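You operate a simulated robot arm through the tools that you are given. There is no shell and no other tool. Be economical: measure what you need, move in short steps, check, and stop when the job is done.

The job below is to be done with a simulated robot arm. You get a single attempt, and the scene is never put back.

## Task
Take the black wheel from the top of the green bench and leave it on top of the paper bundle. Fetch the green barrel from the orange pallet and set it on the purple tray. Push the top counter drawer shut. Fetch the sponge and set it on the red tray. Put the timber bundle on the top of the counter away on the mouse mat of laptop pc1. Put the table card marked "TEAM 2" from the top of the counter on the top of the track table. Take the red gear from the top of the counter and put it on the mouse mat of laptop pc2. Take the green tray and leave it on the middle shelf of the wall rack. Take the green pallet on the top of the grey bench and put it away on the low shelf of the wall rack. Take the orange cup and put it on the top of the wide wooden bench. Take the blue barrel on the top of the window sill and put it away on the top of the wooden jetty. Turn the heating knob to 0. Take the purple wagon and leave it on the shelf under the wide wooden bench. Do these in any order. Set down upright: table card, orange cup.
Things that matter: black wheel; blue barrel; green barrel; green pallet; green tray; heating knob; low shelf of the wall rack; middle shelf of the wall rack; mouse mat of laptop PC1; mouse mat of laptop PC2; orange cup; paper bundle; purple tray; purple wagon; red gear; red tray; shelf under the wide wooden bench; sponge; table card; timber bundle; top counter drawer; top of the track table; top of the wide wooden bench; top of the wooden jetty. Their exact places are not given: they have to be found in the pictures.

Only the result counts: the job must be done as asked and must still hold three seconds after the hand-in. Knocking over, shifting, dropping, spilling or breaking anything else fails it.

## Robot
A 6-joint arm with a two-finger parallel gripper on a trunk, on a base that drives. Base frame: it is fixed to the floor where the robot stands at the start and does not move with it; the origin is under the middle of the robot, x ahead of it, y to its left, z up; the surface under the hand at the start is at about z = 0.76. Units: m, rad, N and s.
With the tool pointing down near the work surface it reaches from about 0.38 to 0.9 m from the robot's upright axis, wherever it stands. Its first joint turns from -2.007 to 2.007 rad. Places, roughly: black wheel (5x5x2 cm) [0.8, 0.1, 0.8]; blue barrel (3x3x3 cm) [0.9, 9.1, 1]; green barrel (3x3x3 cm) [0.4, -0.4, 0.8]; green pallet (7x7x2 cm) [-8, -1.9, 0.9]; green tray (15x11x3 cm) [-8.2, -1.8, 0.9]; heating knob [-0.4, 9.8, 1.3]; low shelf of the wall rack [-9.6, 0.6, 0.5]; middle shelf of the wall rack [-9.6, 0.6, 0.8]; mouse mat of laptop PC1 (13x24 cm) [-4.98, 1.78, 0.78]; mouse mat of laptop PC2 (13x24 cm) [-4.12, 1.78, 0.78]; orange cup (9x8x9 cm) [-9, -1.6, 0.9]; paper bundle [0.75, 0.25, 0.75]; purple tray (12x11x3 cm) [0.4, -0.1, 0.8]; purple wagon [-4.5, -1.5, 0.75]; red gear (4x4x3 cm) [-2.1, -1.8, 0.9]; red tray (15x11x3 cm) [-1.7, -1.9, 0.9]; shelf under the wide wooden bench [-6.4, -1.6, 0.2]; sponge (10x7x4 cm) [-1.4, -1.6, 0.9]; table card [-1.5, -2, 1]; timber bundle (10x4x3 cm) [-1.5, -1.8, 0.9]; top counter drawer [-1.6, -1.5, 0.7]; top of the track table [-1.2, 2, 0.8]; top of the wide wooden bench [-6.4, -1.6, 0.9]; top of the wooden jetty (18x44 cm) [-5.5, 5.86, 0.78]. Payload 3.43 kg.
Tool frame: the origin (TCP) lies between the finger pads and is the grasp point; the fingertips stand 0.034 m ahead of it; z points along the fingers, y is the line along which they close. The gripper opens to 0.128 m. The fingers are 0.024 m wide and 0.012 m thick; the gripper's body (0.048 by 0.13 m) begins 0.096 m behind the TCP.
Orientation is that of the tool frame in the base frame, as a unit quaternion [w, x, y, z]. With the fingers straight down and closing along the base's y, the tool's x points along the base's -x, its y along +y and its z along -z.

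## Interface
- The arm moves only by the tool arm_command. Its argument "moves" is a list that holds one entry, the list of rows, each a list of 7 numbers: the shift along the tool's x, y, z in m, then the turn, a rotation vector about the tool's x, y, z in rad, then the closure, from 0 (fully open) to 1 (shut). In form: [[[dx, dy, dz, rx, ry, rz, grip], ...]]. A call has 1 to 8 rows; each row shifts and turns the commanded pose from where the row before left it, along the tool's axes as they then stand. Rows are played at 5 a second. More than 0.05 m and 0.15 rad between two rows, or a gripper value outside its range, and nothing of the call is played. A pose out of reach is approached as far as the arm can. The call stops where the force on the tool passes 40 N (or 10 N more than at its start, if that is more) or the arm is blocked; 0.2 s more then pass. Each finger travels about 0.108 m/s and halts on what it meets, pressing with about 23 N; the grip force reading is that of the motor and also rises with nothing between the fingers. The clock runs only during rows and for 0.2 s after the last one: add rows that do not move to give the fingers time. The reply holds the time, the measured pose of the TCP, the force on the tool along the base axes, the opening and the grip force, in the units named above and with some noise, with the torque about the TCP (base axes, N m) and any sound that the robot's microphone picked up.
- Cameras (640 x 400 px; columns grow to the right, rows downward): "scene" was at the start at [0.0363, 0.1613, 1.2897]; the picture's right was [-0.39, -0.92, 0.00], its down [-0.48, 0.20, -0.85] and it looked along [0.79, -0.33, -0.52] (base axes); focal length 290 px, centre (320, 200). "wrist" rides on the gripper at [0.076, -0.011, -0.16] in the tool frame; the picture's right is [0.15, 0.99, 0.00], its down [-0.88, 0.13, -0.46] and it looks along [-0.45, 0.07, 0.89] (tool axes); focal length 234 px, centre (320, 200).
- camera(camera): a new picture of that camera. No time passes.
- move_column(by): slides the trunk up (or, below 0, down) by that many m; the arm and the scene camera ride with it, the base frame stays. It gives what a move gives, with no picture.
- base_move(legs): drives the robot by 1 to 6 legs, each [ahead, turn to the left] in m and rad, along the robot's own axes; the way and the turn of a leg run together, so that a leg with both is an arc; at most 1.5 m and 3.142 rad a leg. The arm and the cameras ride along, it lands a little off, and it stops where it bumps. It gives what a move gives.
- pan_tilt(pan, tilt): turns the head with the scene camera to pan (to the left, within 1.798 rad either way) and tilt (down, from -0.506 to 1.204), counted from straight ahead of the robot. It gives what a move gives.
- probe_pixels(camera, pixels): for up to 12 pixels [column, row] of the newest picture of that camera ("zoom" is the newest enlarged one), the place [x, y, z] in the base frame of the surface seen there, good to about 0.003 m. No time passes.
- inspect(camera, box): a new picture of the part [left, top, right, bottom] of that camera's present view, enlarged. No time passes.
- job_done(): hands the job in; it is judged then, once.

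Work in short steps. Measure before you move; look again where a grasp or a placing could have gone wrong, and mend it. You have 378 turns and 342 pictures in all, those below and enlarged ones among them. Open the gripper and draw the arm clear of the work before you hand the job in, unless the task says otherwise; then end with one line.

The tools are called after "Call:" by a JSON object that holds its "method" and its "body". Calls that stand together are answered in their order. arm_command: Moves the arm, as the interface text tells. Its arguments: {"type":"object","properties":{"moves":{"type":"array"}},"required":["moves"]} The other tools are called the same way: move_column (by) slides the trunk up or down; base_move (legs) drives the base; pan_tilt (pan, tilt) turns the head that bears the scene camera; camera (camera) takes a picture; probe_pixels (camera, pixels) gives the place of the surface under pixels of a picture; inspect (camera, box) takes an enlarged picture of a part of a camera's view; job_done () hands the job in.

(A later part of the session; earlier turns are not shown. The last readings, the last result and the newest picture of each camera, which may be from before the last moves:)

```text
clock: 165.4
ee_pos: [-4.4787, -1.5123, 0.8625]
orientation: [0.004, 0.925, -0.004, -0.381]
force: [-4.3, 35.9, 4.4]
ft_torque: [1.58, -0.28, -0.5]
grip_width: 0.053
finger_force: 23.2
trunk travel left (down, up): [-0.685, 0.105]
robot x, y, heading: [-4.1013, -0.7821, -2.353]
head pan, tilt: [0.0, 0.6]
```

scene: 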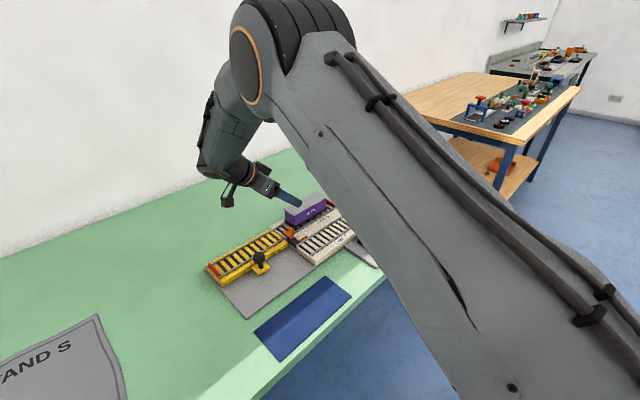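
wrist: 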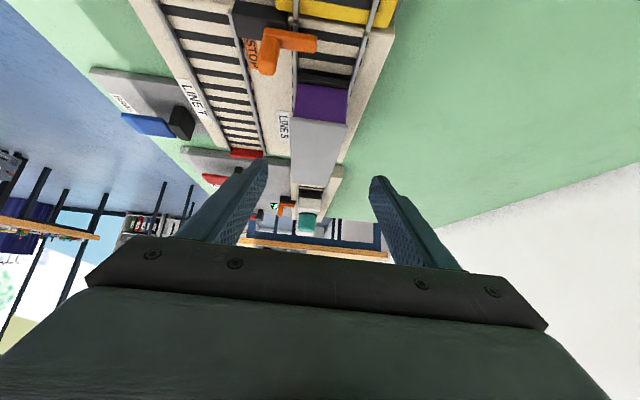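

Gripped but with a 36 N sideways force—off-centre on the rails. I ease the hand by 2 mm toward +y.

Call:
{"method": "arm_command", "body": {"moves": [[[0, -0.002, 0, 0, 0, 0, 1], [0, 0, 0, 0, 0, 0, 1]]]}}

```text
clock: 166.0
ee_pos: [-4.4778, -1.512, 0.8634]
orientation: [0.006, 0.925, -0.003, -0.38]
force: [-1.1, 25.7, 0.9]
ft_torque: [1.2, 0.27, -0.47]
grip_width: 0.0527
finger_force: 23.3
trunk travel left (down, up): [-0.685, 0.105]
robot x, y, heading: [-4.0999, -0.7817, -2.349]
head pan, tilt: [0.0, 0.6]
```

Call:
{"method": "arm_command", "body": {"moves": [[[0, -0.003, 0, 0, 0, 0, 1], [0, -0.001, 0, 0, 0, 0, 1], [0, 0, 0, 0, 0, 0, 1]]]}}

```text
clock: 166.8
ee_pos: [-4.4783, -1.5093, 0.8629]
orientation: [0.009, 0.925, -0.002, -0.381]
force: [1.7, 6.0, -1.6]
ft_torque: [0.33, -0.09, -0.26]
grip_width: 0.0499
finger_force: 23.2
trunk travel left (down, up): [-0.685, 0.105]
robot x, y, heading: [-4.1, -0.7785, -2.349]
head pan, tilt: [0.0, 0.6]
```

Force relieved. Lift straight up 0.15 m and look.

Call:
{"method": "arm_command", "body": {"moves": [[[-0.0106, 0, -0.0106, 0, 0, 0, 1], [-0.0212, 0, -0.0212, 0, 0, 0, 1], [-0.0335, 0, -0.0335, 0, 0, 0, 1], [-0.0335, 0, -0.0335, 0, 0, 0, 1], [-0.0335, 0, -0.0335, 0, 0, 0, 1], [0, 0, 0, 0, 0, 0, 1]]]}}

Call:
{"method": "camera", "body": {"camera": "scene"}}

Call:
{"method": "camera", "body": {"camera": "wrist"}}

```text
clock: 168.2
ee_pos: [-4.4799, -1.5034, 1.0508]
orientation: [0.006, 0.925, -0.003, -0.38]
force: [1.0, -0.1, -2.6]
ft_torque: [-0.02, -0.02, 0.01]
grip_width: 0.0497
finger_force: 22.8
trunk travel left (down, up): [-0.685, 0.105]
robot x, y, heading: [-4.098, -0.782, -2.35]
head pan, tilt: [0.0, 0.6]
```

```text
293 pictures are left
```

scene: 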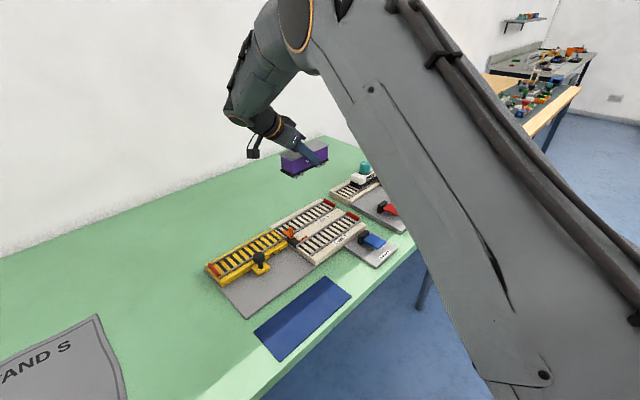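

```text
292 pictures are left
```

wrist: 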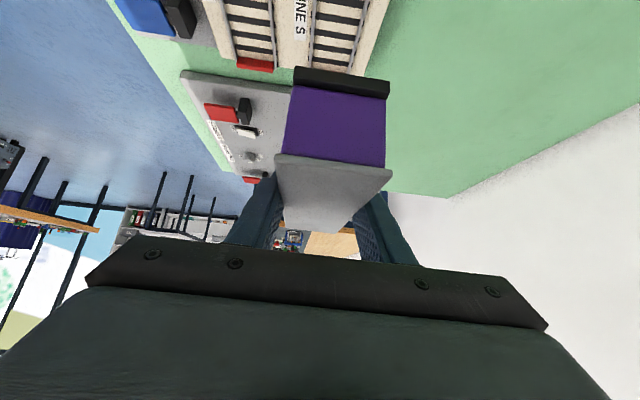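

Wagon held. I bring it in (+y 0.31) over the aisle.

Call:
{"method": "arm_command", "body": {"moves": [[[0, -0.044, 0, 0, 0, 0, 1], [0, -0.044, 0, 0, 0, 0, 1], [0, -0.044, 0, 0, 0, 0, 1], [0, -0.044, 0, 0, 0, 0, 1], [0, -0.044, 0, 0, 0, 0, 1], [0, -0.044, 0, 0, 0, 0, 1], [0, -0.044, 0, 0, 0, 0, 1]]]}}

Call:
{"method": "arm_command", "body": {"moves": [[[0, 0, 0, -0.0928, 0, -0.0935, 1], [0, 0, 0, -0.0928, 0, -0.0935, 1], [0, 0, 0, -0.0928, 0, -0.0935, 1], [0, 0, 0, -0.0928, 0, -0.0935, 1], [0, 0, 0, -0.0928, 0, -0.0935, 1], [0, 0, 0, -0.0928, 0, -0.0935, 1], [0, 0, 0, 0, 0, 0, 1]]]}}

```text
clock: 169.8
ee_pos: [-4.4807, -1.1965, 1.0416]
orientation: [0.007, 0.924, -0.002, -0.381]
force: [0.1, -0.7, -1.6]
ft_torque: [0.04, 0.01, -0.01]
grip_width: 0.0497
finger_force: 23.2
trunk travel left (down, up): [-0.685, 0.105]
robot x, y, heading: [-4.0983, -0.7803, -2.347]
head pan, tilt: [0.0, 0.6]
```

```text
clock: 171.4
ee_pos: [-4.4593, -1.21, 1.0386]
orientation: [0.15, 0.854, 0.352, -0.353]
force: [-0.9, 0.4, -2.3]
ft_torque: [0.03, -0.04, 0.0]
grip_width: 0.0499
finger_force: 23.0
out of reach, approached as far as the arm can: row 6
trunk travel left (down, up): [-0.685, 0.105]
robot x, y, heading: [-4.0973, -0.781, -2.355]
head pan, tilt: [0.0, 0.6]
```

Tool now tilts 45° straight ahead of the robot. I drive to about (-6.3,-0.35) and face the wooden bench.

Call:
{"method": "base_move", "body": {"legs": [[0, -0.98], [1.2, 0], [1.04, 0], [0, 1.76]]}}

Call:
{"method": "pan_tilt", "body": {"pan": 0.0, "tilt": 0.5}}

Call:
{"method": "camera", "body": {"camera": "scene"}}

```text
clock: 189.1
ee_pos: [-6.2243, -1.0526, 1.039]
orientation: [0.282, 0.632, 0.673, -0.26]
force: [0.0, -0.5, -2.2]
ft_torque: [0.0, 0.0, 0.02]
grip_width: 0.0498
finger_force: 23.2
trunk travel left (down, up): [-0.685, 0.105]
robot x, y, heading: [-6.3073, -0.501, -1.505]
head pan, tilt: [0.0, 0.6]
```

```text
clock: 189.7
ee_pos: [-6.2241, -1.0511, 1.0396]
orientation: [0.281, 0.633, 0.673, -0.261]
force: [0.0, -0.4, -0.7]
ft_torque: [-0.01, 0.01, -0.02]
grip_width: 0.0498
finger_force: 23.1
trunk travel left (down, up): [-0.685, 0.105]
robot x, y, heading: [-6.3079, -0.4976, -1.502]
head pan, tilt: [0.0, 0.499]
```

```text
291 pictures are left
```

scene: 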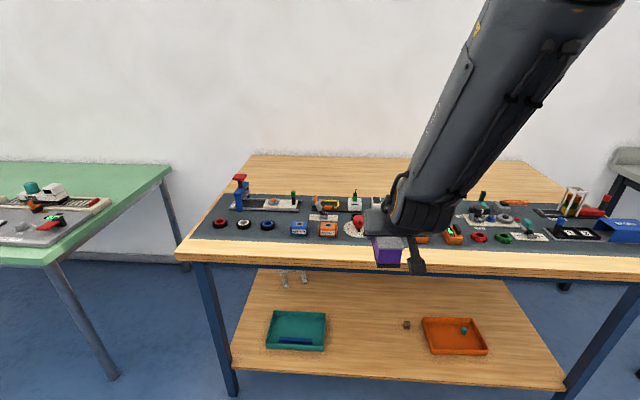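

The shelf has free room around (362,340) between the teal tray and a small cube. I probe it.

Call:
{"method": "probe_pixels", "body": {"camera": "scene", "pixels": [[326, 345], [406, 324], [362, 340], [362, 378], [362, 310], [425, 345], [250, 368], [360, 272], [360, 290], [230, 390], [560, 385], [200, 262]]}}

```text
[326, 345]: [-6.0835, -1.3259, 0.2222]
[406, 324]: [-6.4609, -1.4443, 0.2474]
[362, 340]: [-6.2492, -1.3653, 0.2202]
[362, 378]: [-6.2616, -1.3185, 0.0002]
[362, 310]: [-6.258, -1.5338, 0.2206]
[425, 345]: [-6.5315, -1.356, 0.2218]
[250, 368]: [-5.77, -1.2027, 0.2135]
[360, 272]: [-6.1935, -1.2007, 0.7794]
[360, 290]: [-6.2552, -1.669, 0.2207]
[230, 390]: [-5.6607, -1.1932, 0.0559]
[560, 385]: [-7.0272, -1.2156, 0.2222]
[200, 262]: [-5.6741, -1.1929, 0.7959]
```

Target: wagon centred at (-6.27,-1.40) on the shelf. First a small shift right (and ahead), then lower the trunk in front of the bench.

Call:
{"method": "arm_command", "body": {"moves": [[[-0.007, -0.035, 0.007, 0, 0, 0, 1], [-0.007, -0.035, 0.007, 0, 0, 0, 1], [0, 0, 0, 0, 0, 0, 1]]]}}

Call:
{"method": "move_column", "body": {"by": -0.35}}

```text
clock: 190.5
ee_pos: [-6.2301, -1.0569, 1.0357]
orientation: [0.279, 0.633, 0.672, -0.262]
force: [0.7, -0.8, -2.0]
ft_torque: [-0.02, 0.0, 0.0]
grip_width: 0.0496
finger_force: 23.5
out of reach, approached as far as the arm can: row 1, 2
trunk travel left (down, up): [-0.685, 0.105]
robot x, y, heading: [-6.3103, -0.4989, -1.497]
head pan, tilt: [0.0, 0.499]
```

```text
clock: 194.0
ee_pos: [-6.2244, -1.1466, 0.6856]
orientation: [0.278, 0.633, 0.672, -0.264]
force: [-0.1, 0.3, -1.0]
ft_torque: [-0.04, 0.01, 0.0]
grip_width: 0.0498
finger_force: 22.5
trunk travel left (down, up): [-0.335, 0.455]
robot x, y, heading: [-6.3087, -0.4976, -1.501]
head pan, tilt: [0.0, 0.499]
```

The hand crept ahead while lowering; I look to check nothing was touched.

Call:
{"method": "camera", "body": {"camera": "scene"}}

Call:
{"method": "camera", "body": {"camera": "wrist"}}

```text
290 pictures are left
```

scene: 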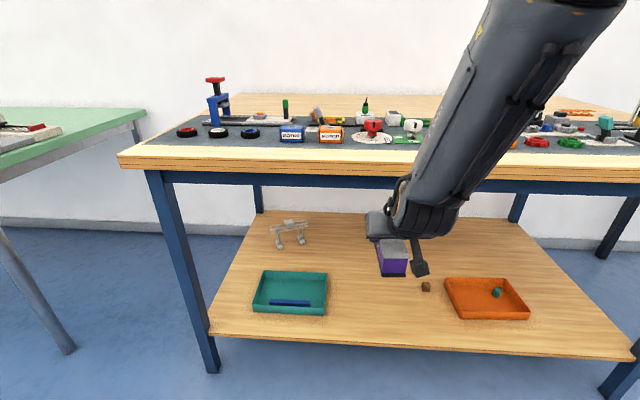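

```text
289 pictures are left
```

wrist: 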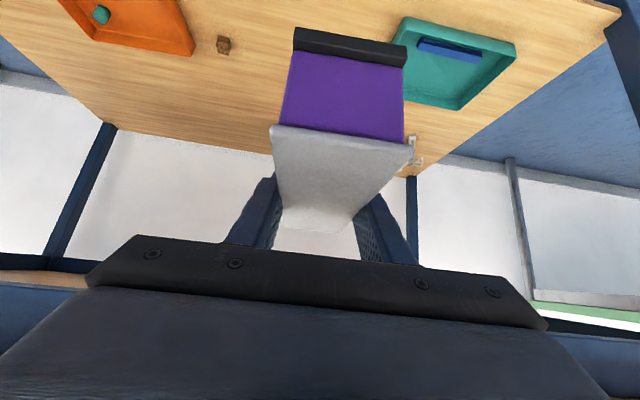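

No contact. I shift right 5 cm to get clear of the teal tray's column and check reachability.

Call:
{"method": "arm_command", "body": {"moves": [[[0, -0.025, 0, 0, 0, 0, 1], [0, -0.025, 0, 0, 0, 0, 1], [0, 0, 0, 0, 0, 0, 1]]]}}

```text
clock: 194.8
ee_pos: [-6.2329, -1.1468, 0.6863]
orientation: [0.274, 0.635, 0.671, -0.267]
force: [-0.1, -0.2, -1.8]
ft_torque: [0.01, 0.01, -0.01]
grip_width: 0.0495
finger_force: 23.1
out of reach, approached as far as the arm can: row 1, 2
trunk travel left (down, up): [-0.335, 0.455]
robot x, y, heading: [-6.3092, -0.4991, -1.498]
head pan, tilt: [0.0, 0.499]
```

Call:
{"method": "move_column", "body": {"by": -0.15}}

Call:
{"method": "arm_command", "body": {"moves": [[[-0.018, 0, 0.018, 0, 0, 0, 1], [-0.018, 0, 0.018, 0, 0, 0, 1], [0, 0, 0, 0, 0, 0, 1]]]}}

```text
clock: 196.5
ee_pos: [-6.2313, -1.1835, 0.5363]
orientation: [0.275, 0.635, 0.671, -0.266]
force: [1.2, 0.5, -1.8]
ft_torque: [-0.05, -0.02, -0.02]
grip_width: 0.0497
finger_force: 23.1
trunk travel left (down, up): [-0.185, 0.605]
robot x, y, heading: [-6.3091, -0.4978, -1.504]
head pan, tilt: [0.0, 0.499]
```

```text
clock: 197.3
ee_pos: [-6.2293, -1.2357, 0.5365]
orientation: [0.274, 0.636, 0.671, -0.266]
force: [-0.1, 0.6, -1.5]
ft_torque: [-0.02, -0.04, -0.02]
grip_width: 0.0496
finger_force: 23.1
trunk travel left (down, up): [-0.185, 0.605]
robot x, y, heading: [-6.3063, -0.4955, -1.501]
head pan, tilt: [0.0, 0.499]
```

In reach again. Shift right 4 cm and go down/forward.

Call:
{"method": "arm_command", "body": {"moves": [[[0, -0.025, 0, 0, 0, 0, 1], [0.0, -0.025, 0, 0, 0, 0, 1], [0.014, 0, 0.014, 0, 0, 0, 1], [0.014, 0, 0.014, 0, 0, 0, 1], [0.014, 0, 0.014, 0, 0, 0, 1], [0, 0, 0, 0, 0, 0, 1]]]}}

```text
clock: 198.7
ee_pos: [-6.2169, -1.2316, 0.4816]
orientation: [0.271, 0.637, 0.669, -0.27]
force: [-0.9, 0.4, -1.6]
ft_torque: [0.0, 0.0, -0.02]
grip_width: 0.0499
finger_force: 23.1
out of reach, approached as far as the arm can: row 1, 2, 3, 4, 5
trunk travel left (down, up): [-0.185, 0.605]
robot x, y, heading: [-6.3109, -0.4972, -1.502]
head pan, tilt: [0.0, 0.499]
```

Lateral arm motion is refused, so I rotate the base slightly right to shift the wagon in -x.

Call:
{"method": "base_move", "body": {"legs": [[0, -0.08]]}}

Call:
{"method": "arm_command", "body": {"moves": [[[0.014, 0, 0.014, 0, 0, 0, 1], [0.014, 0, 0.014, 0, 0, 0, 1], [-0.018, 0, 0.018, 0, 0, 0, 1], [-0.018, 0, 0.018, 0, 0, 0, 1], [0, 0, 0, 0, 0, 0, 1]]]}}

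```text
clock: 199.6
ee_pos: [-6.2773, -1.2348, 0.4816]
orientation: [0.26, 0.664, 0.643, -0.279]
force: [-0.1, 0.7, -1.2]
ft_torque: [-0.01, -0.03, -0.02]
grip_width: 0.05
finger_force: 23.3
trunk travel left (down, up): [-0.185, 0.605]
robot x, y, heading: [-6.3088, -0.497, -1.582]
head pan, tilt: [0.0, 0.499]
```

```text
clock: 200.8
ee_pos: [-6.2734, -1.284, 0.4421]
orientation: [0.258, 0.665, 0.643, -0.28]
force: [0.1, 0.4, -1.5]
ft_torque: [-0.05, 0.04, -0.03]
grip_width: 0.05
finger_force: 22.6
out of reach, approached as far as the arm can: row 2
trunk travel left (down, up): [-0.185, 0.605]
robot x, y, heading: [-6.3087, -0.5003, -1.58]
head pan, tilt: [0.0, 0.499]
```

x is good. Advance 0.11 m, then lower with the trunk.

Call:
{"method": "arm_command", "body": {"moves": [[[-0.02, 0, 0.02, 0, 0, 0, 1], [-0.02, 0, 0.02, 0, 0, 0, 1], [-0.02, 0, 0.02, 0, 0, 0, 1], [-0.018, 0, 0.018, 0, 0, 0, 1], [0, 0, 0, 0, 0, 0, 1]]]}}

Call:
{"method": "move_column", "body": {"by": -0.13}}

Call:
{"method": "camera", "body": {"camera": "scene"}}

Call:
{"method": "camera", "body": {"camera": "wrist"}}

```text
clock: 202.0
ee_pos: [-6.2783, -1.397, 0.4418]
orientation: [0.261, 0.663, 0.643, -0.28]
force: [0.0, -0.1, -1.7]
ft_torque: [-0.06, 0.0, -0.03]
grip_width: 0.0498
finger_force: 23.4
trunk travel left (down, up): [-0.185, 0.605]
robot x, y, heading: [-6.3126, -0.4954, -1.579]
head pan, tilt: [0.0, 0.499]
```

```text
clock: 203.6
ee_pos: [-6.2766, -1.3964, 0.3113]
orientation: [0.26, 0.664, 0.643, -0.28]
force: [0.3, 0.0, -1.6]
ft_torque: [-0.07, -0.01, 0.03]
grip_width: 0.0497
finger_force: 22.8
trunk travel left (down, up): [-0.055, 0.735]
robot x, y, heading: [-6.3082, -0.496, -1.585]
head pan, tilt: [0.0, 0.499]
```

```text
288 pictures are left
```

scene: 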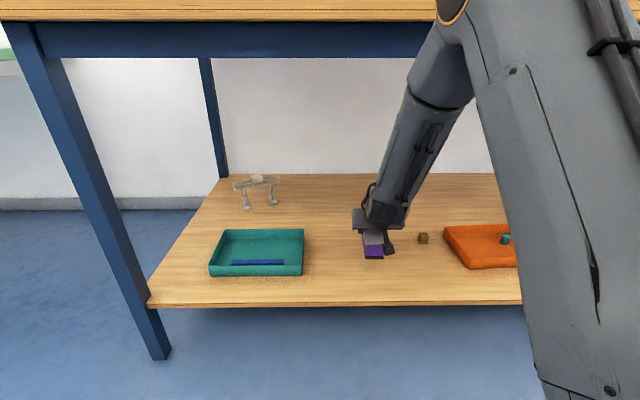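

```text
287 pictures are left
```

wrist: 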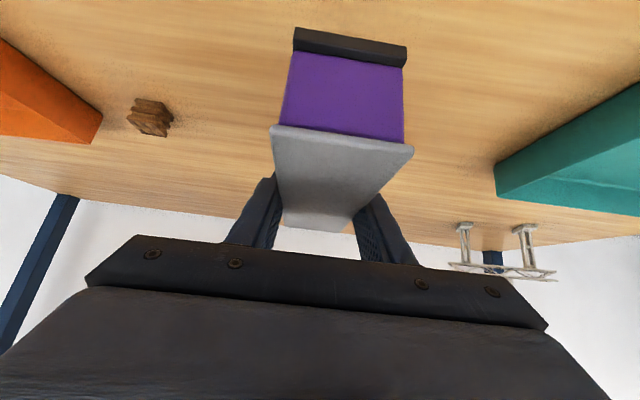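

Wagon is level above free shelf. Lower by small arm steps until contact.

Call:
{"method": "arm_command", "body": {"moves": [[[0.014, 0, 0.014, 0, 0, 0, 1], [0.0085, 0, 0.0085, 0, 0, 0, 1], [0.0025, 0, 0.0025, 0, 0, 0, 1], [0, 0, 0, 0, 0, 0, 1]]]}}

```text
clock: 204.6
ee_pos: [-6.2786, -1.3968, 0.2761]
orientation: [0.258, 0.665, 0.642, -0.281]
force: [-0.3, -0.7, -1.1]
ft_torque: [-0.02, -0.01, 0.02]
grip_width: 0.0499
finger_force: 23.0
trunk travel left (down, up): [-0.055, 0.735]
robot x, y, heading: [-6.3083, -0.4969, -1.584]
head pan, tilt: [0.0, 0.499]
```

Call:
{"method": "arm_command", "body": {"moves": [[[0.002, 0, 0.002, 0, 0, 0, 1], [0.002, 0, 0.002, 0, 0, 0, 1], [0.001, 0, 0.001, 0, 0, 0, 1], [0, 0, 0, 0, 0, 0, 1]]]}}

Call:
{"method": "inspect", "body": {"camera": "scene", "box": [320, 190, 480, 290]}}

```text
clock: 205.6
ee_pos: [-6.2772, -1.3974, 0.2691]
orientation: [0.256, 0.666, 0.642, -0.282]
force: [0.4, -2.2, 4.5]
ft_torque: [0.48, -0.18, -0.1]
grip_width: 0.0501
finger_force: 22.8
trunk travel left (down, up): [-0.055, 0.735]
robot x, y, heading: [-6.3113, -0.5002, -1.586]
head pan, tilt: [0.0, 0.499]
```

```text
4.00 times, centred on (400, 240) of scene
```

zoom: 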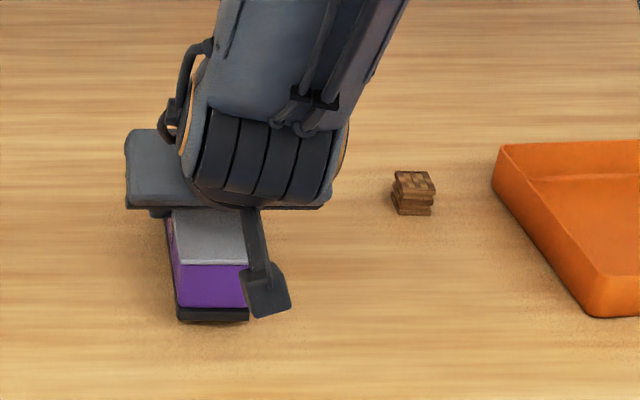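

Contact felt. Open and retreat along the finger axis.

Call:
{"method": "arm_command", "body": {"moves": [[[0, 0, 0, 0, 0, 0, 0.5], [0, 0, 0, 0, 0, 0, 0.3], [0, 0, 0, 0, 0, 0, 0.3], [0, 0, -0.03, 0, 0, 0, 0.3], [0, 0, -0.04, 0, 0, 0, 0.3], [0, 0, -0.04, 0, 0, 0, 0.3], [0, 0, 0, 0, 0, 0, 0.3]]]}}

Call:
{"method": "camera", "body": {"camera": "wrist"}}

```text
clock: 207.2
ee_pos: [-6.2748, -1.318, 0.346]
orientation: [0.26, 0.664, 0.642, -0.281]
force: [1.2, 0.5, -0.5]
ft_torque: [0.01, -0.01, 0.01]
grip_width: 0.0898
finger_force: 0.0
trunk travel left (down, up): [-0.055, 0.735]
robot x, y, heading: [-6.3115, -0.4983, -1.583]
head pan, tilt: [0.0, 0.499]
```

```text
285 pictures are left
```

wrist: 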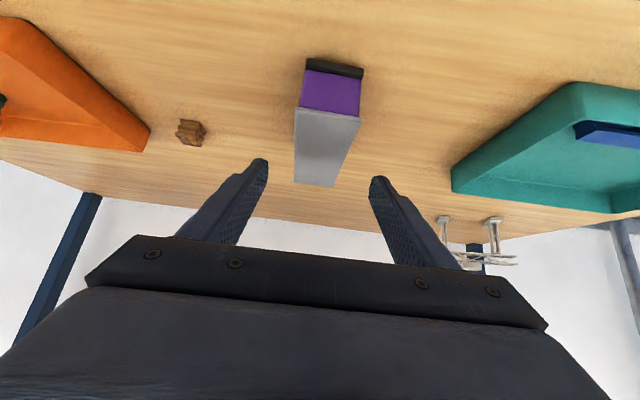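

Wagon stands on the shelf. I back the base out 0.55 m and raise the trunk.

Call:
{"method": "base_move", "body": {"legs": [[-0.55, 0]]}}

Call:
{"method": "move_column", "body": {"by": 0.63}}

Call:
{"method": "arm_command", "body": {"moves": [[[0, 0, 0, 0, 0.13, 0, 0], [0, 0, 0, 0, 0.13, 0, 0], [0, 0, 0, 0, 0.13, 0, 0], [0, 0, 0, 0, 0.13, 0, 0], [0, 0, 0, 0, 0.13, 0, 0], [0, 0, 0, 0, 0.13, 0, 0], [0, 0, 0, 0, 0, 0, 0]]]}}

```text
clock: 210.3
ee_pos: [-6.263, -0.7776, 0.346]
orientation: [0.261, 0.662, 0.645, -0.279]
force: [-0.2, 0.7, 1.2]
ft_torque: [0.0, -0.02, 0.02]
grip_width: 0.0896
finger_force: 0.0
trunk travel left (down, up): [-0.055, 0.735]
robot x, y, heading: [-6.3038, 0.0425, -1.575]
head pan, tilt: [0.0, 0.499]
```

```text
refused: 0.63 is not a number from -0.4 to 0.4
```

```text
clock: 211.9
ee_pos: [-6.2834, -0.7775, 0.3475]
orientation: [0.058, 0.722, 0.679, -0.119]
force: [0.3, 0.5, -0.3]
ft_torque: [-0.05, -0.02, 0.0]
grip_width: 0.1279
finger_force: 0.1
out of reach, approached as far as the arm can: row 2, 3, 4
trunk travel left (down, up): [-0.055, 0.735]
robot x, y, heading: [-6.3022, 0.0476, -1.577]
head pan, tilt: [0.0, 0.499]
```

Call:
{"method": "move_column", "body": {"by": 0.4}}

Call:
{"method": "move_column", "body": {"by": 0.25}}

Call:
{"method": "arm_command", "body": {"moves": [[[0, 0, 0, 0, 0, 0, 0], [0.03, 0, 0, 0, 0.0, 0, 0], [0, 0, 0, 0, 0, 0, 0]]]}}

```text
clock: 215.7
ee_pos: [-6.2816, -0.7778, 0.7461]
orientation: [0.058, 0.723, 0.678, -0.12]
force: [1.1, 0.6, 0.0]
ft_torque: [0.0, 0.01, 0.0]
grip_width: 0.128
finger_force: 0.2
trunk travel left (down, up): [-0.455, 0.335]
robot x, y, heading: [-6.3027, 0.0401, -1.581]
head pan, tilt: [0.0, 0.499]
```

```text
clock: 218.3
ee_pos: [-6.282, -0.7786, 0.9965]
orientation: [0.059, 0.722, 0.678, -0.12]
force: [-0.7, -1.2, 0.4]
ft_torque: [0.02, 0.0, -0.03]
grip_width: 0.128
finger_force: 0.1
trunk travel left (down, up): [-0.705, 0.085]
robot x, y, heading: [-6.3046, 0.0418, -1.576]
head pan, tilt: [0.0, 0.499]
```

```text
clock: 219.1
ee_pos: [-6.2799, -0.7492, 0.9895]
orientation: [0.059, 0.723, 0.678, -0.12]
force: [-0.6, -0.6, 0.3]
ft_torque: [0.0, 0.03, 0.01]
grip_width: 0.128
finger_force: 0.1
trunk travel left (down, up): [-0.705, 0.085]
robot x, y, heading: [-6.3007, 0.0423, -1.581]
head pan, tilt: [0.0, 0.499]
```

I level the tool (computed correction) and retract the arm.

Call:
{"method": "arm_command", "body": {"moves": [[[0, 0, 0, -0.043, 0.127, -0.032, 0], [0, 0, 0, -0.043, 0.127, -0.032, 0], [0.045, 0, 0, 0, 0, 0, 0], [0.045, 0, -0.01, 0, 0, 0, 0], [0.045, 0, -0.01, 0, 0, 0, 0], [0.045, 0, -0.01, 0, 0, 0, 0], [0.045, 0, -0.02, 0, 0, 0, 0], [0.045, 0, -0.02, 0, 0, 0, 0]]]}}

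Call:
{"method": "pan_tilt", "body": {"pan": -0.7, "tilt": 0.35}}

Call:
{"method": "camera", "body": {"camera": "scene"}}

```text
clock: 220.9
ee_pos: [-6.2796, -0.4823, 1.0601]
orientation: [-0.001, 0.706, 0.708, 0.001]
force: [0.5, -0.9, -0.5]
ft_torque: [0.09, 0.0, 0.02]
grip_width: 0.1277
finger_force: 0.0
trunk travel left (down, up): [-0.705, 0.085]
robot x, y, heading: [-6.3017, 0.0453, -1.577]
head pan, tilt: [0.0, 0.499]
```

```text
clock: 222.0
ee_pos: [-6.2802, -0.4823, 1.0595]
orientation: [-0.001, 0.707, 0.708, 0.0]
force: [0.2, -0.3, -0.3]
ft_torque: [0.02, -0.01, 0.01]
grip_width: 0.128
finger_force: 0.0
trunk travel left (down, up): [-0.705, 0.085]
robot x, y, heading: [-6.3018, 0.0449, -1.58]
head pan, tilt: [-0.7, 0.351]
```

```text
284 pictures are left
```

scene: 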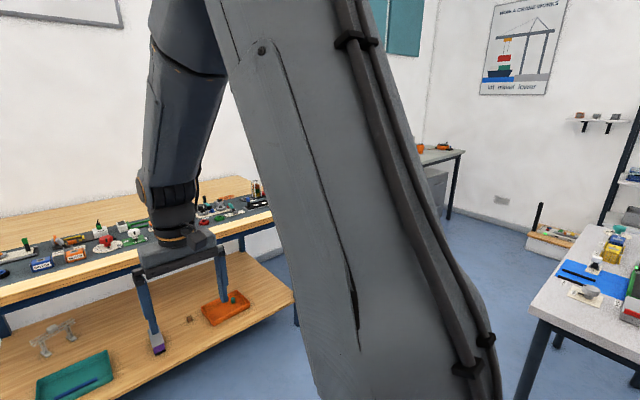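

I probe the table on the right to plan the drive to the grey bench.

Call:
{"method": "probe_pixels", "body": {"camera": "scene", "pixels": [[530, 310], [610, 205], [520, 390], [462, 155], [448, 215], [550, 240], [420, 150], [570, 250]]}}

```text
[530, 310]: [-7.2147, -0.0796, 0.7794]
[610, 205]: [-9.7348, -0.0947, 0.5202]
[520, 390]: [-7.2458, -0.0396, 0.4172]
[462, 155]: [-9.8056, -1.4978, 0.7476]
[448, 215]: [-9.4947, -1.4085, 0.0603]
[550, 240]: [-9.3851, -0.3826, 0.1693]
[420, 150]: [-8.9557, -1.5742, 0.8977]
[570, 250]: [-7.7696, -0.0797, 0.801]
```

Table edge at y=-0.08 (from x=-7.2), grey bench edge y≈-1.40. I go down the aisle at y≈-0.65.

Call:
{"method": "base_move", "body": {"legs": [[0.68, 0], [0, -1.56], [1.2, 0], [0.75, 0]]}}

Call:
{"method": "pan_tilt", "body": {"pan": 0.7, "tilt": 0.4}}

Call:
{"method": "camera", "body": {"camera": "scene"}}

```text
clock: 239.0
ee_pos: [-8.7898, -0.6877, 1.0605]
orientation: [-0.001, 1.0, 0.01, 0.0]
force: [-0.7, 0.0, 0.6]
ft_torque: [0.02, -0.03, 0.04]
grip_width: 0.1279
finger_force: 0.0
trunk travel left (down, up): [-0.705, 0.085]
robot x, y, heading: [-8.2656, -0.6513, -3.133]
head pan, tilt: [-0.7, 0.351]
```

```text
clock: 240.5
ee_pos: [-8.79, -0.6875, 1.0597]
orientation: [-0.001, 1.0, 0.01, 0.001]
force: [-0.2, 0.6, -0.8]
ft_torque: [0.01, 0.01, -0.02]
grip_width: 0.1278
finger_force: 0.0
trunk travel left (down, up): [-0.705, 0.085]
robot x, y, heading: [-8.2638, -0.6533, -3.131]
head pan, tilt: [0.7, 0.4]
```

```text
283 pictures are left
```

scene: 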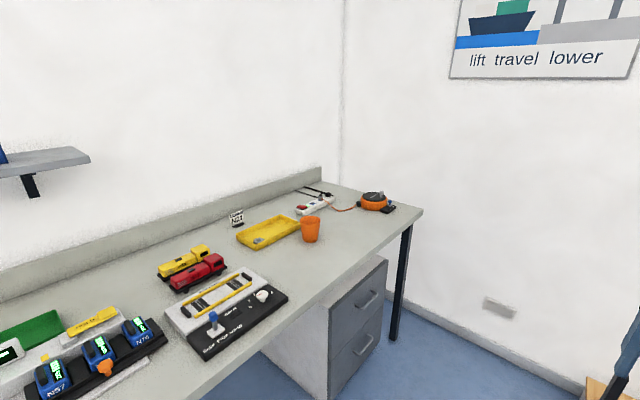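

The orange cup is at (310,230). I drive to x≈-8.85, turn to face the grey bench and come nearer.

Call:
{"method": "base_move", "body": {"legs": [[0.58, 0], [0, 1.58], [0.28, 0]]}}

Call:
{"method": "pan_tilt", "body": {"pan": 0.0, "tilt": 0.7}}

Call:
{"method": "camera", "body": {"camera": "scene"}}

Call:
{"method": "camera", "body": {"camera": "wrist"}}

```text
clock: 249.2
ee_pos: [-8.8206, -1.4706, 1.0604]
orientation: [-0.002, 0.705, 0.709, 0.0]
force: [0.0, -0.3, -0.1]
ft_torque: [0.0, -0.01, 0.02]
grip_width: 0.1278
finger_force: 0.0
trunk travel left (down, up): [-0.705, 0.085]
robot x, y, heading: [-8.8444, -0.9424, -1.57]
head pan, tilt: [0.7, 0.4]
```

```text
clock: 250.2
ee_pos: [-8.8203, -1.4712, 1.0605]
orientation: [-0.001, 0.707, 0.708, 0.0]
force: [0.9, 0.3, 0.3]
ft_torque: [0.01, -0.04, 0.01]
grip_width: 0.128
finger_force: 0.1
trunk travel left (down, up): [-0.705, 0.085]
robot x, y, heading: [-8.8484, -0.943, -1.576]
head pan, tilt: [0.0, 0.7]
```

```text
282 pictures are left
```

scene: 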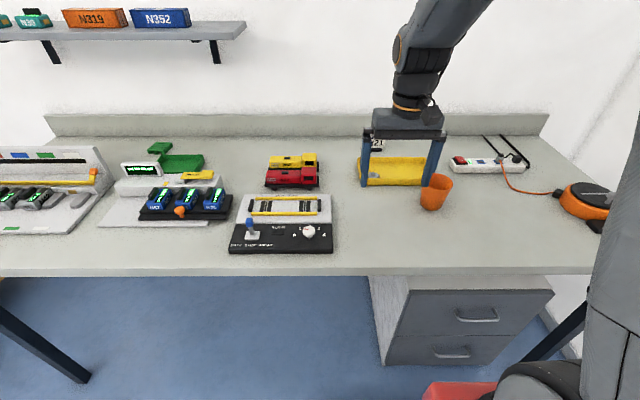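

```text
281 pictures are left
```

wrist: 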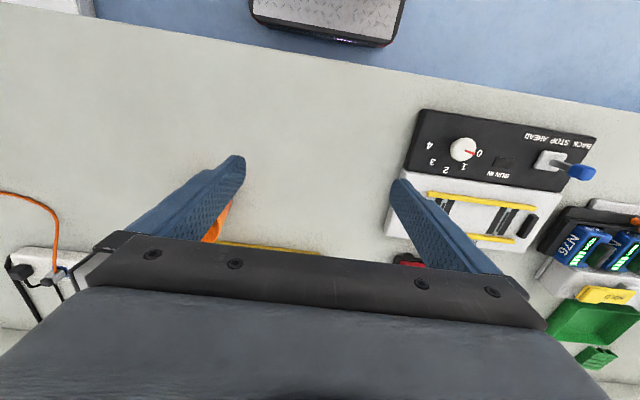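

Cup at (435,192); green tray (183,163) and pallet (160,148). I probe and zoom.

Call:
{"method": "probe_pixels", "body": {"camera": "scene", "pixels": [[420, 195], [447, 200], [433, 208], [430, 178], [452, 180], [440, 176], [432, 185], [400, 175], [183, 163], [160, 150], [190, 172], [205, 175]]}}

Call:
{"method": "inspect", "body": {"camera": "scene", "box": [90, 120, 250, 220]}}

Call:
{"method": "inspect", "body": {"camera": "scene", "box": [340, 130, 500, 230]}}

```text
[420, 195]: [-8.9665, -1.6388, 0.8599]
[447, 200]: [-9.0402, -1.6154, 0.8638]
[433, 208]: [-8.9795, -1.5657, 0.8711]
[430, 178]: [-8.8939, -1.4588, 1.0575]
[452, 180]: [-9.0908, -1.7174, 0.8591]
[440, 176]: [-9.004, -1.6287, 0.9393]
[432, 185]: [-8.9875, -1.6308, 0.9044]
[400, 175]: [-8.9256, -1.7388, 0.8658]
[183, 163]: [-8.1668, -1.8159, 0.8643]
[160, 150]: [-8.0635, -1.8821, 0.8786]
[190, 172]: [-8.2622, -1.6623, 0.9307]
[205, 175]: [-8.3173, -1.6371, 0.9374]
```

```text
4.00 times, centred on (170, 170) of scene
```

zoom: 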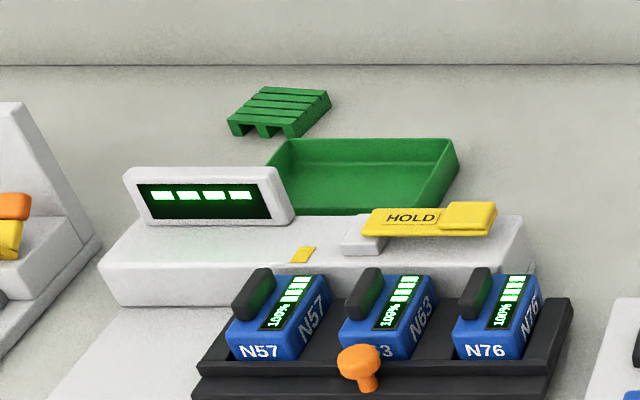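

```text
4.00 times, centred on (420, 180) of scene
```

zoom: 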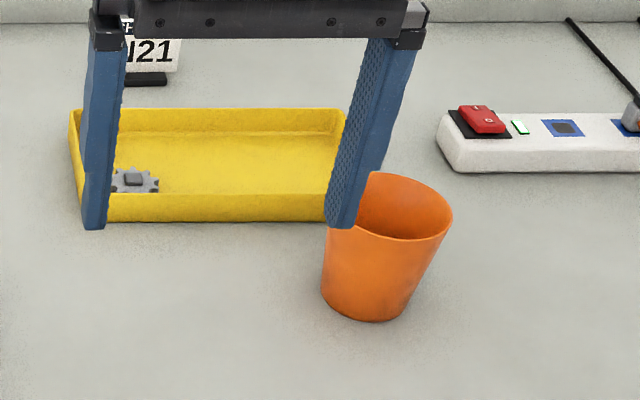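

I bring the hand over the cup for a closer measurement.

Call:
{"method": "arm_command", "body": {"moves": [[[-0.022, -0.042, 0, 0, 0, 0, 0], [-0.022, -0.042, 0, 0, 0, 0, 0], [-0.022, -0.042, 0, 0, 0, 0, 0], [-0.022, -0.042, 0, 0, 0, 0, 0], [0, 0, 0, 0, 0, 0, 0]]]}}

Call:
{"method": "camera", "body": {"camera": "wrist"}}

```text
clock: 251.4
ee_pos: [-8.9908, -1.5575, 1.0601]
orientation: [-0.002, 0.706, 0.708, 0.0]
force: [0.7, -0.2, -0.5]
ft_torque: [0.0, 0.03, 0.0]
grip_width: 0.1279
finger_force: 0.0
trunk travel left (down, up): [-0.705, 0.085]
robot x, y, heading: [-8.8448, -0.9452, -1.574]
head pan, tilt: [0.0, 0.7]
```

```text
278 pictures are left
```

wrist: 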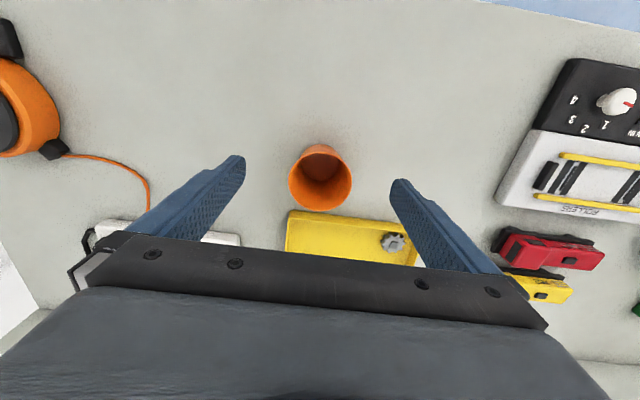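

Call:
{"method": "probe_pixels", "body": {"camera": "wrist", "pixels": [[290, 182], [351, 184], [320, 210], [320, 158], [308, 147], [335, 147], [320, 145], [320, 185]]}}

```text
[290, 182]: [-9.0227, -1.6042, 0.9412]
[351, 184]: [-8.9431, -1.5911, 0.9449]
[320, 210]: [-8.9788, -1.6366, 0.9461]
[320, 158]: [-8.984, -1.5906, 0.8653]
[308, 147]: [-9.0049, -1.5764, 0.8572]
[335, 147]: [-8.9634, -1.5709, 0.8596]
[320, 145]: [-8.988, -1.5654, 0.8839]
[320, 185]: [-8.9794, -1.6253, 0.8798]
```

Cup rim centre (-8.983,-1.597), rim z 0.945, ø0.08. I centre, descend to z 0.925 and close.

Call:
{"method": "arm_command", "body": {"moves": [[[-0.0395, 0.0078, 0, 0, 0, 0, 0], [0, 0, 0.05, 0, 0, 0, 0], [0, 0, 0.05, 0, 0, 0, 0], [0, 0, 0.035, 0, 0, 0, 0], [0, 0, 0, 0, 0, 0, 0.4], [0, 0, 0, 0, 0, 0, 1], [0, 0, 0, 0, 0, 0, 1]]]}}

```text
clock: 253.1
ee_pos: [-8.9822, -1.5973, 0.9272]
orientation: [-0.002, 0.705, 0.709, 0.0]
force: [0.2, -0.9, 1.6]
ft_torque: [-0.04, -0.09, -0.02]
grip_width: 0.0796
finger_force: 23.0
trunk travel left (down, up): [-0.705, 0.085]
robot x, y, heading: [-8.8446, -0.9423, -1.573]
head pan, tilt: [0.0, 0.7]
```

Cup held. Lift and retract.

Call:
{"method": "arm_command", "body": {"moves": [[[0, 0, -0.05, 0, 0, 0, 1], [0, 0, -0.05, 0, 0, 0, 1], [0, 0, -0.04, 0, 0, 0, 1], [0.035, 0.03, 0, 0, 0, 0, 1], [0.035, 0.03, 0, 0, 0, 0, 1], [0.035, 0.03, 0, 0, 0, 0, 1], [0.035, 0.03, 0, 0, 0, 0, 1]]]}}

Call:
{"method": "camera", "body": {"camera": "wrist"}}

```text
clock: 254.7
ee_pos: [-8.8646, -1.4618, 1.0679]
orientation: [-0.001, 0.706, 0.708, 0.0]
force: [0.8, -0.6, -1.4]
ft_torque: [-0.01, -0.01, 0.0]
grip_width: 0.0797
finger_force: 23.1
trunk travel left (down, up): [-0.705, 0.085]
robot x, y, heading: [-8.8437, -0.9435, -1.574]
head pan, tilt: [0.0, 0.7]
```

```text
277 pictures are left
```

wrist: 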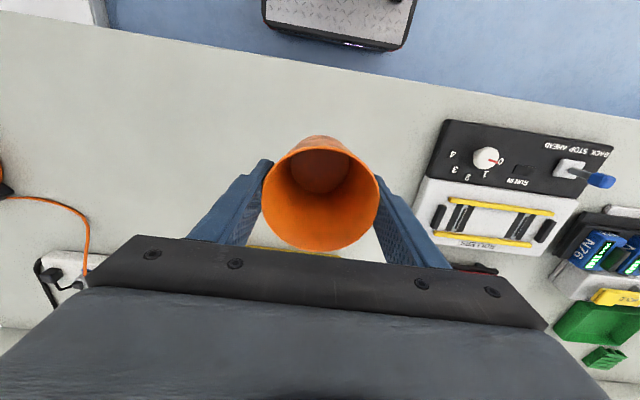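

Cup is upright in hand. I drive back to the wooden bench.

Call:
{"method": "base_move", "body": {"legs": [[-0.28, 0], [0, 1.57], [1.3, 0], [0.9, 0], [0, -1.57]]}}

Call:
{"method": "pan_tilt", "body": {"pan": 0.0, "tilt": 0.55}}

Call:
{"method": "camera", "body": {"camera": "scene"}}

```text
clock: 274.5
ee_pos: [-6.6794, -1.2063, 1.0673]
orientation: [-0.001, 0.699, 0.715, 0.0]
force: [-0.3, -0.8, -0.7]
ft_torque: [-0.01, 0.0, -0.01]
grip_width: 0.0792
finger_force: 23.2
trunk travel left (down, up): [-0.705, 0.085]
robot x, y, heading: [-6.6716, -0.6829, -1.556]
head pan, tilt: [0.0, 0.7]
```

```text
clock: 275.2
ee_pos: [-6.6785, -1.2053, 1.0678]
orientation: [-0.002, 0.699, 0.715, 0.0]
force: [-0.6, 0.3, -0.3]
ft_torque: [0.01, 0.0, -0.02]
grip_width: 0.0791
finger_force: 23.6
trunk travel left (down, up): [-0.705, 0.085]
robot x, y, heading: [-6.6727, -0.6849, -1.559]
head pan, tilt: [0.0, 0.55]
```

```text
276 pictures are left
```

scene: 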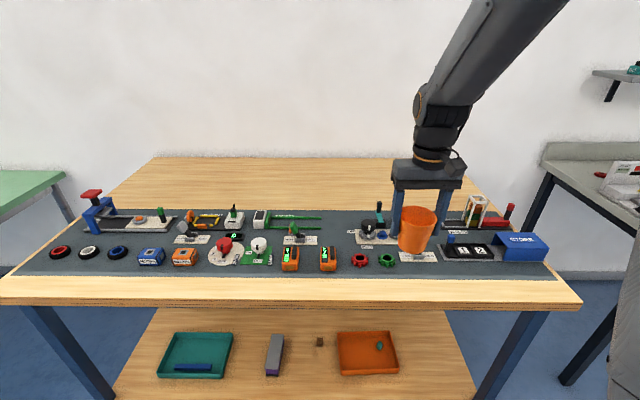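

Bare wood lies behind the dark mat. I probe its extent.

Call:
{"method": "probe_pixels", "body": {"camera": "scene", "pixels": [[290, 210], [290, 205], [290, 195], [290, 185], [290, 280], [290, 296], [345, 208], [350, 195], [240, 208], [480, 195], [550, 285], [500, 285]]}}

```text
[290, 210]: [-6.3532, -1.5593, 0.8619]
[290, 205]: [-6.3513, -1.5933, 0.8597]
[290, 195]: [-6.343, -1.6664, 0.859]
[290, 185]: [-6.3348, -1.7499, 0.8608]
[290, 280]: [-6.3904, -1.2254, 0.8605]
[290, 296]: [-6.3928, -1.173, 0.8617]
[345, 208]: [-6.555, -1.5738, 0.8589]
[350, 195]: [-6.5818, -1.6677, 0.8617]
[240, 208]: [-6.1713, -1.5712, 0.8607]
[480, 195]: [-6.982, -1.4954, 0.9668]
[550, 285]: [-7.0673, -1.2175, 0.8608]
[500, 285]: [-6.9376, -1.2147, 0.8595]
```

Mat ends at y≈-1.56; I'll set the cup at (-6.62,-1.68). Drive 0.16 m nearer and extend.

Call:
{"method": "base_move", "body": {"legs": [[0.16, 0]]}}

Call:
{"method": "arm_command", "body": {"moves": [[[-0.045, 0.008, 0, 0, 0, 0, 1], [-0.045, 0.008, 0, 0, 0, 0, 1], [-0.045, 0.008, 0, 0, 0, 0, 1], [-0.045, 0.008, 0, 0, 0, 0, 1], [-0.045, 0.008, 0, 0, 0, 0, 1], [-0.045, 0.008, 0, 0, 0, 0, 1], [-0.04, 0.008, 0, 0, 0, 0, 1], [0, 0, 0, 0, 0, 0, 1]]]}}

Call:
{"method": "camera", "body": {"camera": "wrist"}}

```text
clock: 276.6
ee_pos: [-6.6737, -1.3648, 1.0686]
orientation: [-0.002, 0.698, 0.716, 0.0]
force: [0.0, 0.3, 0.3]
ft_torque: [0.0, 0.03, 0.05]
grip_width: 0.0789
finger_force: 23.4
trunk travel left (down, up): [-0.705, 0.085]
robot x, y, heading: [-6.6689, -0.8479, -1.55]
head pan, tilt: [0.0, 0.55]
```

```text
clock: 278.4
ee_pos: [-6.6064, -1.673, 1.0665]
orientation: [-0.002, 0.698, 0.716, 0.001]
force: [-0.1, 0.3, -0.4]
ft_torque: [0.02, -0.07, -0.02]
grip_width: 0.079
finger_force: 23.0
trunk travel left (down, up): [-0.705, 0.085]
robot x, y, heading: [-6.6696, -0.8443, -1.555]
head pan, tilt: [0.0, 0.55]
```

```text
275 pictures are left
```

wrist: 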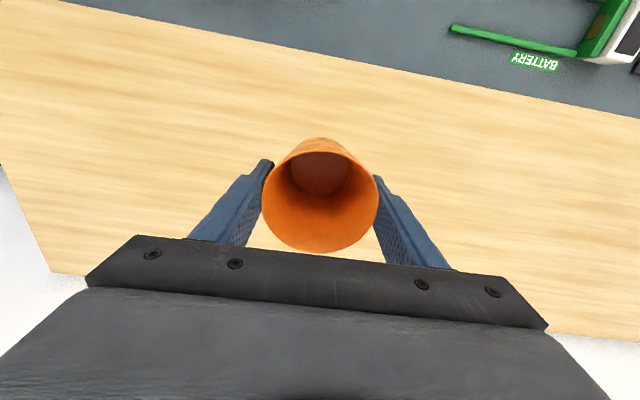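

Free wood below. Lower 0.135 and settle by contact.

Call:
{"method": "arm_command", "body": {"moves": [[[0, 0, 0.05, 0, 0, 0, 1], [0, 0, 0.05, 0, 0, 0, 1], [0, 0, 0.03, 0, 0, 0, 1], [0, 0, 0.006, 0, 0, 0, 1], [0, 0, 0.003, 0, 0, 0, 1], [0, 0, 0, 0, 0, 0, 1]]]}}

```text
clock: 279.9
ee_pos: [-6.6079, -1.6733, 0.9265]
orientation: [-0.001, 0.698, 0.716, 0.0]
force: [0.5, 0.3, 3.2]
ft_torque: [-0.02, -0.15, -0.02]
grip_width: 0.079
finger_force: 22.6
trunk travel left (down, up): [-0.705, 0.085]
robot x, y, heading: [-6.6665, -0.8441, -1.55]
head pan, tilt: [0.0, 0.55]
```

Contact (3 N). Open fully and rise, retracting.

Call:
{"method": "arm_command", "body": {"moves": [[[0, 0, 0, 0, 0, 0, 0.1], [0, 0, 0, 0, 0, 0, 0], [0, 0, 0, 0, 0, 0, 0], [0, 0, -0.04, 0, 0, 0, 0], [0, 0, -0.04, 0, 0, 0, 0], [0.02, 0, -0.04, 0, 0, 0, 0], [0.045, 0, -0.015, 0, 0, 0, 0], [0.045, 0, 0, 0, 0, 0, 0]]]}}

Call:
{"method": "camera", "body": {"camera": "wrist"}}

```text
clock: 281.6
ee_pos: [-6.6121, -1.5613, 1.0646]
orientation: [0.0, 0.697, 0.717, -0.001]
force: [0.2, -1.0, -0.1]
ft_torque: [0.08, -0.02, -0.03]
grip_width: 0.1279
finger_force: 0.1
trunk travel left (down, up): [-0.705, 0.085]
robot x, y, heading: [-6.6649, -0.8437, -1.552]
head pan, tilt: [0.0, 0.55]
```

```text
274 pictures are left
```

wrist: 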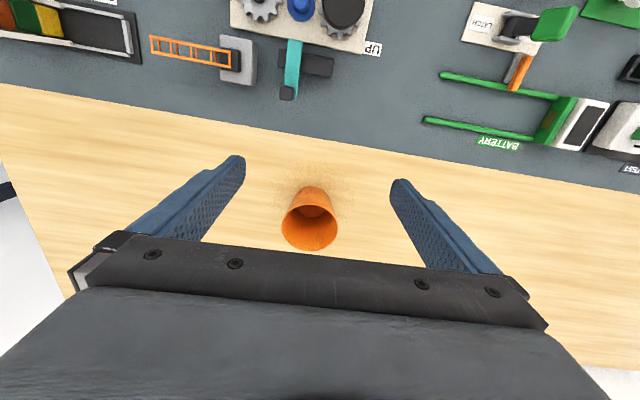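

Cup stands. Retract and drive to the green tray at x≈-8.15.

Call:
{"method": "arm_command", "body": {"moves": [[[0.045, 0, 0, 0, 0, 0, 0], [0.045, 0, 0, 0, 0, 0, 0], [0.045, 0, 0, 0, 0, 0, 0], [0.045, 0, 0, 0, 0, 0, 0], [0.03, 0, 0, 0, 0, 0, 0]]]}}

Call:
{"method": "base_move", "body": {"legs": [[-0.19, 0], [0, -1.57], [1.42, 0], [0, 1.57], [0.36, 0]]}}

Call:
{"method": "pan_tilt", "body": {"pan": 0.0, "tilt": 0.7}}

Call:
{"method": "camera", "body": {"camera": "scene"}}

Call:
{"method": "camera", "body": {"camera": "wrist"}}

```text
clock: 282.9
ee_pos: [-6.6177, -1.353, 1.0638]
orientation: [-0.001, 0.697, 0.717, 0.0]
force: [-0.2, -0.5, -0.5]
ft_torque: [0.03, -0.03, -0.03]
grip_width: 0.1281
finger_force: 0.0
trunk travel left (down, up): [-0.705, 0.085]
robot x, y, heading: [-6.6691, -0.8471, -1.553]
head pan, tilt: [0.0, 0.55]
```

```text
clock: 300.7
ee_pos: [-8.0532, -1.5753, 1.0632]
orientation: [-0.002, 0.697, 0.717, 0.001]
force: [0.6, -0.2, -0.4]
ft_torque: [-0.01, 0.03, 0.02]
grip_width: 0.1282
finger_force: 0.1
trunk travel left (down, up): [-0.705, 0.085]
robot x, y, heading: [-8.1046, -1.0701, -1.548]
head pan, tilt: [0.0, 0.55]
```

```text
clock: 301.4
ee_pos: [-8.0527, -1.576, 1.0634]
orientation: [-0.002, 0.697, 0.717, -0.001]
force: [0.0, 0.0, 0.0]
ft_torque: [-0.02, 0.01, 0.01]
grip_width: 0.1281
finger_force: 0.1
trunk travel left (down, up): [-0.705, 0.085]
robot x, y, heading: [-8.1037, -1.072, -1.549]
head pan, tilt: [0.0, 0.7]
```

```text
273 pictures are left
```

scene: 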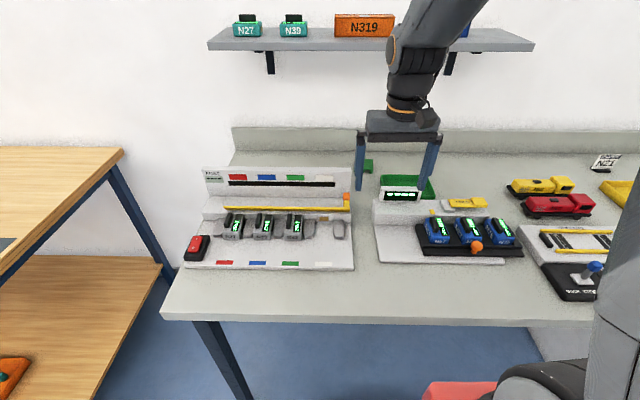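

```text
272 pictures are left
```

wrist: 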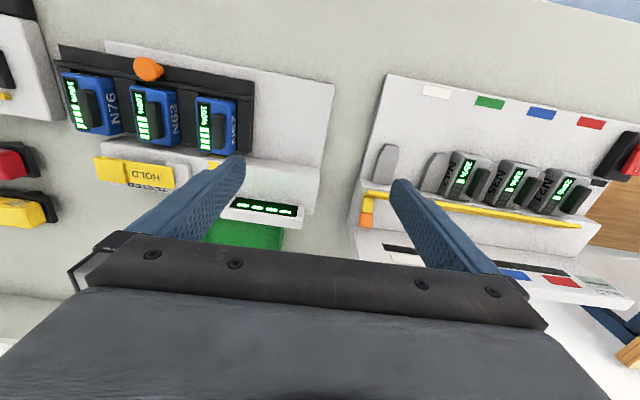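

I probe the wall shelf, tray and pallet positions.

Call:
{"method": "probe_pixels", "body": {"camera": "scene", "pixels": [[370, 48], [230, 48], [525, 46], [369, 165], [366, 158], [384, 180], [410, 182], [433, 185], [425, 195], [400, 190], [340, 130], [320, 190]]}}

Call:
{"method": "inspect", "body": {"camera": "scene", "box": [340, 140, 500, 240]}}

```text
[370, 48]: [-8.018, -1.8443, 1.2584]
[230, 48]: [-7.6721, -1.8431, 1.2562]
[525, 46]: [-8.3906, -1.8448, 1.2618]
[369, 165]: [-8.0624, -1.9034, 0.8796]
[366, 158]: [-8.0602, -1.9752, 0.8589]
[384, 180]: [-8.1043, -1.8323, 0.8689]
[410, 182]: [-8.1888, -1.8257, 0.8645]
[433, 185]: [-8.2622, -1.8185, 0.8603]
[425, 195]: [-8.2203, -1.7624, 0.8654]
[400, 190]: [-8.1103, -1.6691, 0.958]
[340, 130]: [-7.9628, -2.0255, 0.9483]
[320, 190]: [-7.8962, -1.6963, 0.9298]
```

```text
4.00 times, centred on (420, 190) of scene
```

zoom: 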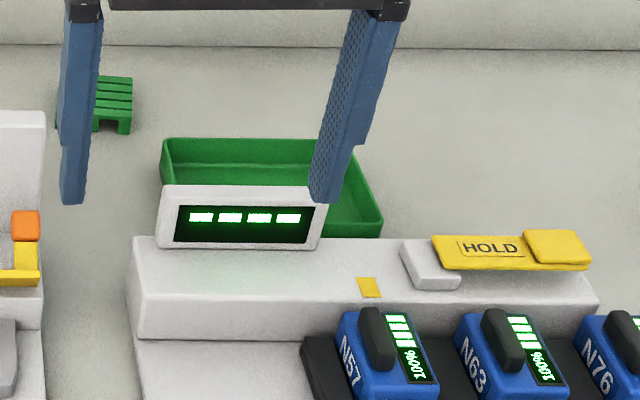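

The wall shelf bottom (z≈1.25, y<-1.84) limits the hand. I probe how tall the wrist stack is.

Call:
{"method": "probe_pixels", "body": {"camera": "scene", "pixels": [[400, 115], [402, 95], [410, 75], [395, 45], [410, 30], [440, 10], [425, 75], [400, 131]]}}

Call:
{"method": "inspect", "body": {"camera": "scene", "box": [340, 0, 500, 140]}}

```text
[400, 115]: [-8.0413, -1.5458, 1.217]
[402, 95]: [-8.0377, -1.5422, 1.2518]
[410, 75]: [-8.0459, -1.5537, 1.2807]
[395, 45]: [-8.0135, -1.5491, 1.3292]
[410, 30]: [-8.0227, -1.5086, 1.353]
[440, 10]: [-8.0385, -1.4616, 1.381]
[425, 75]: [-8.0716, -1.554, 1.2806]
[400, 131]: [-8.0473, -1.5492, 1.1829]
```

```text
2.86 times, centred on (420, 70) of scene
```

zoom: 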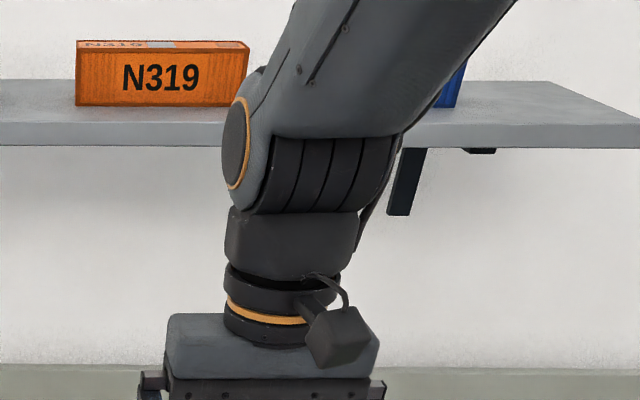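

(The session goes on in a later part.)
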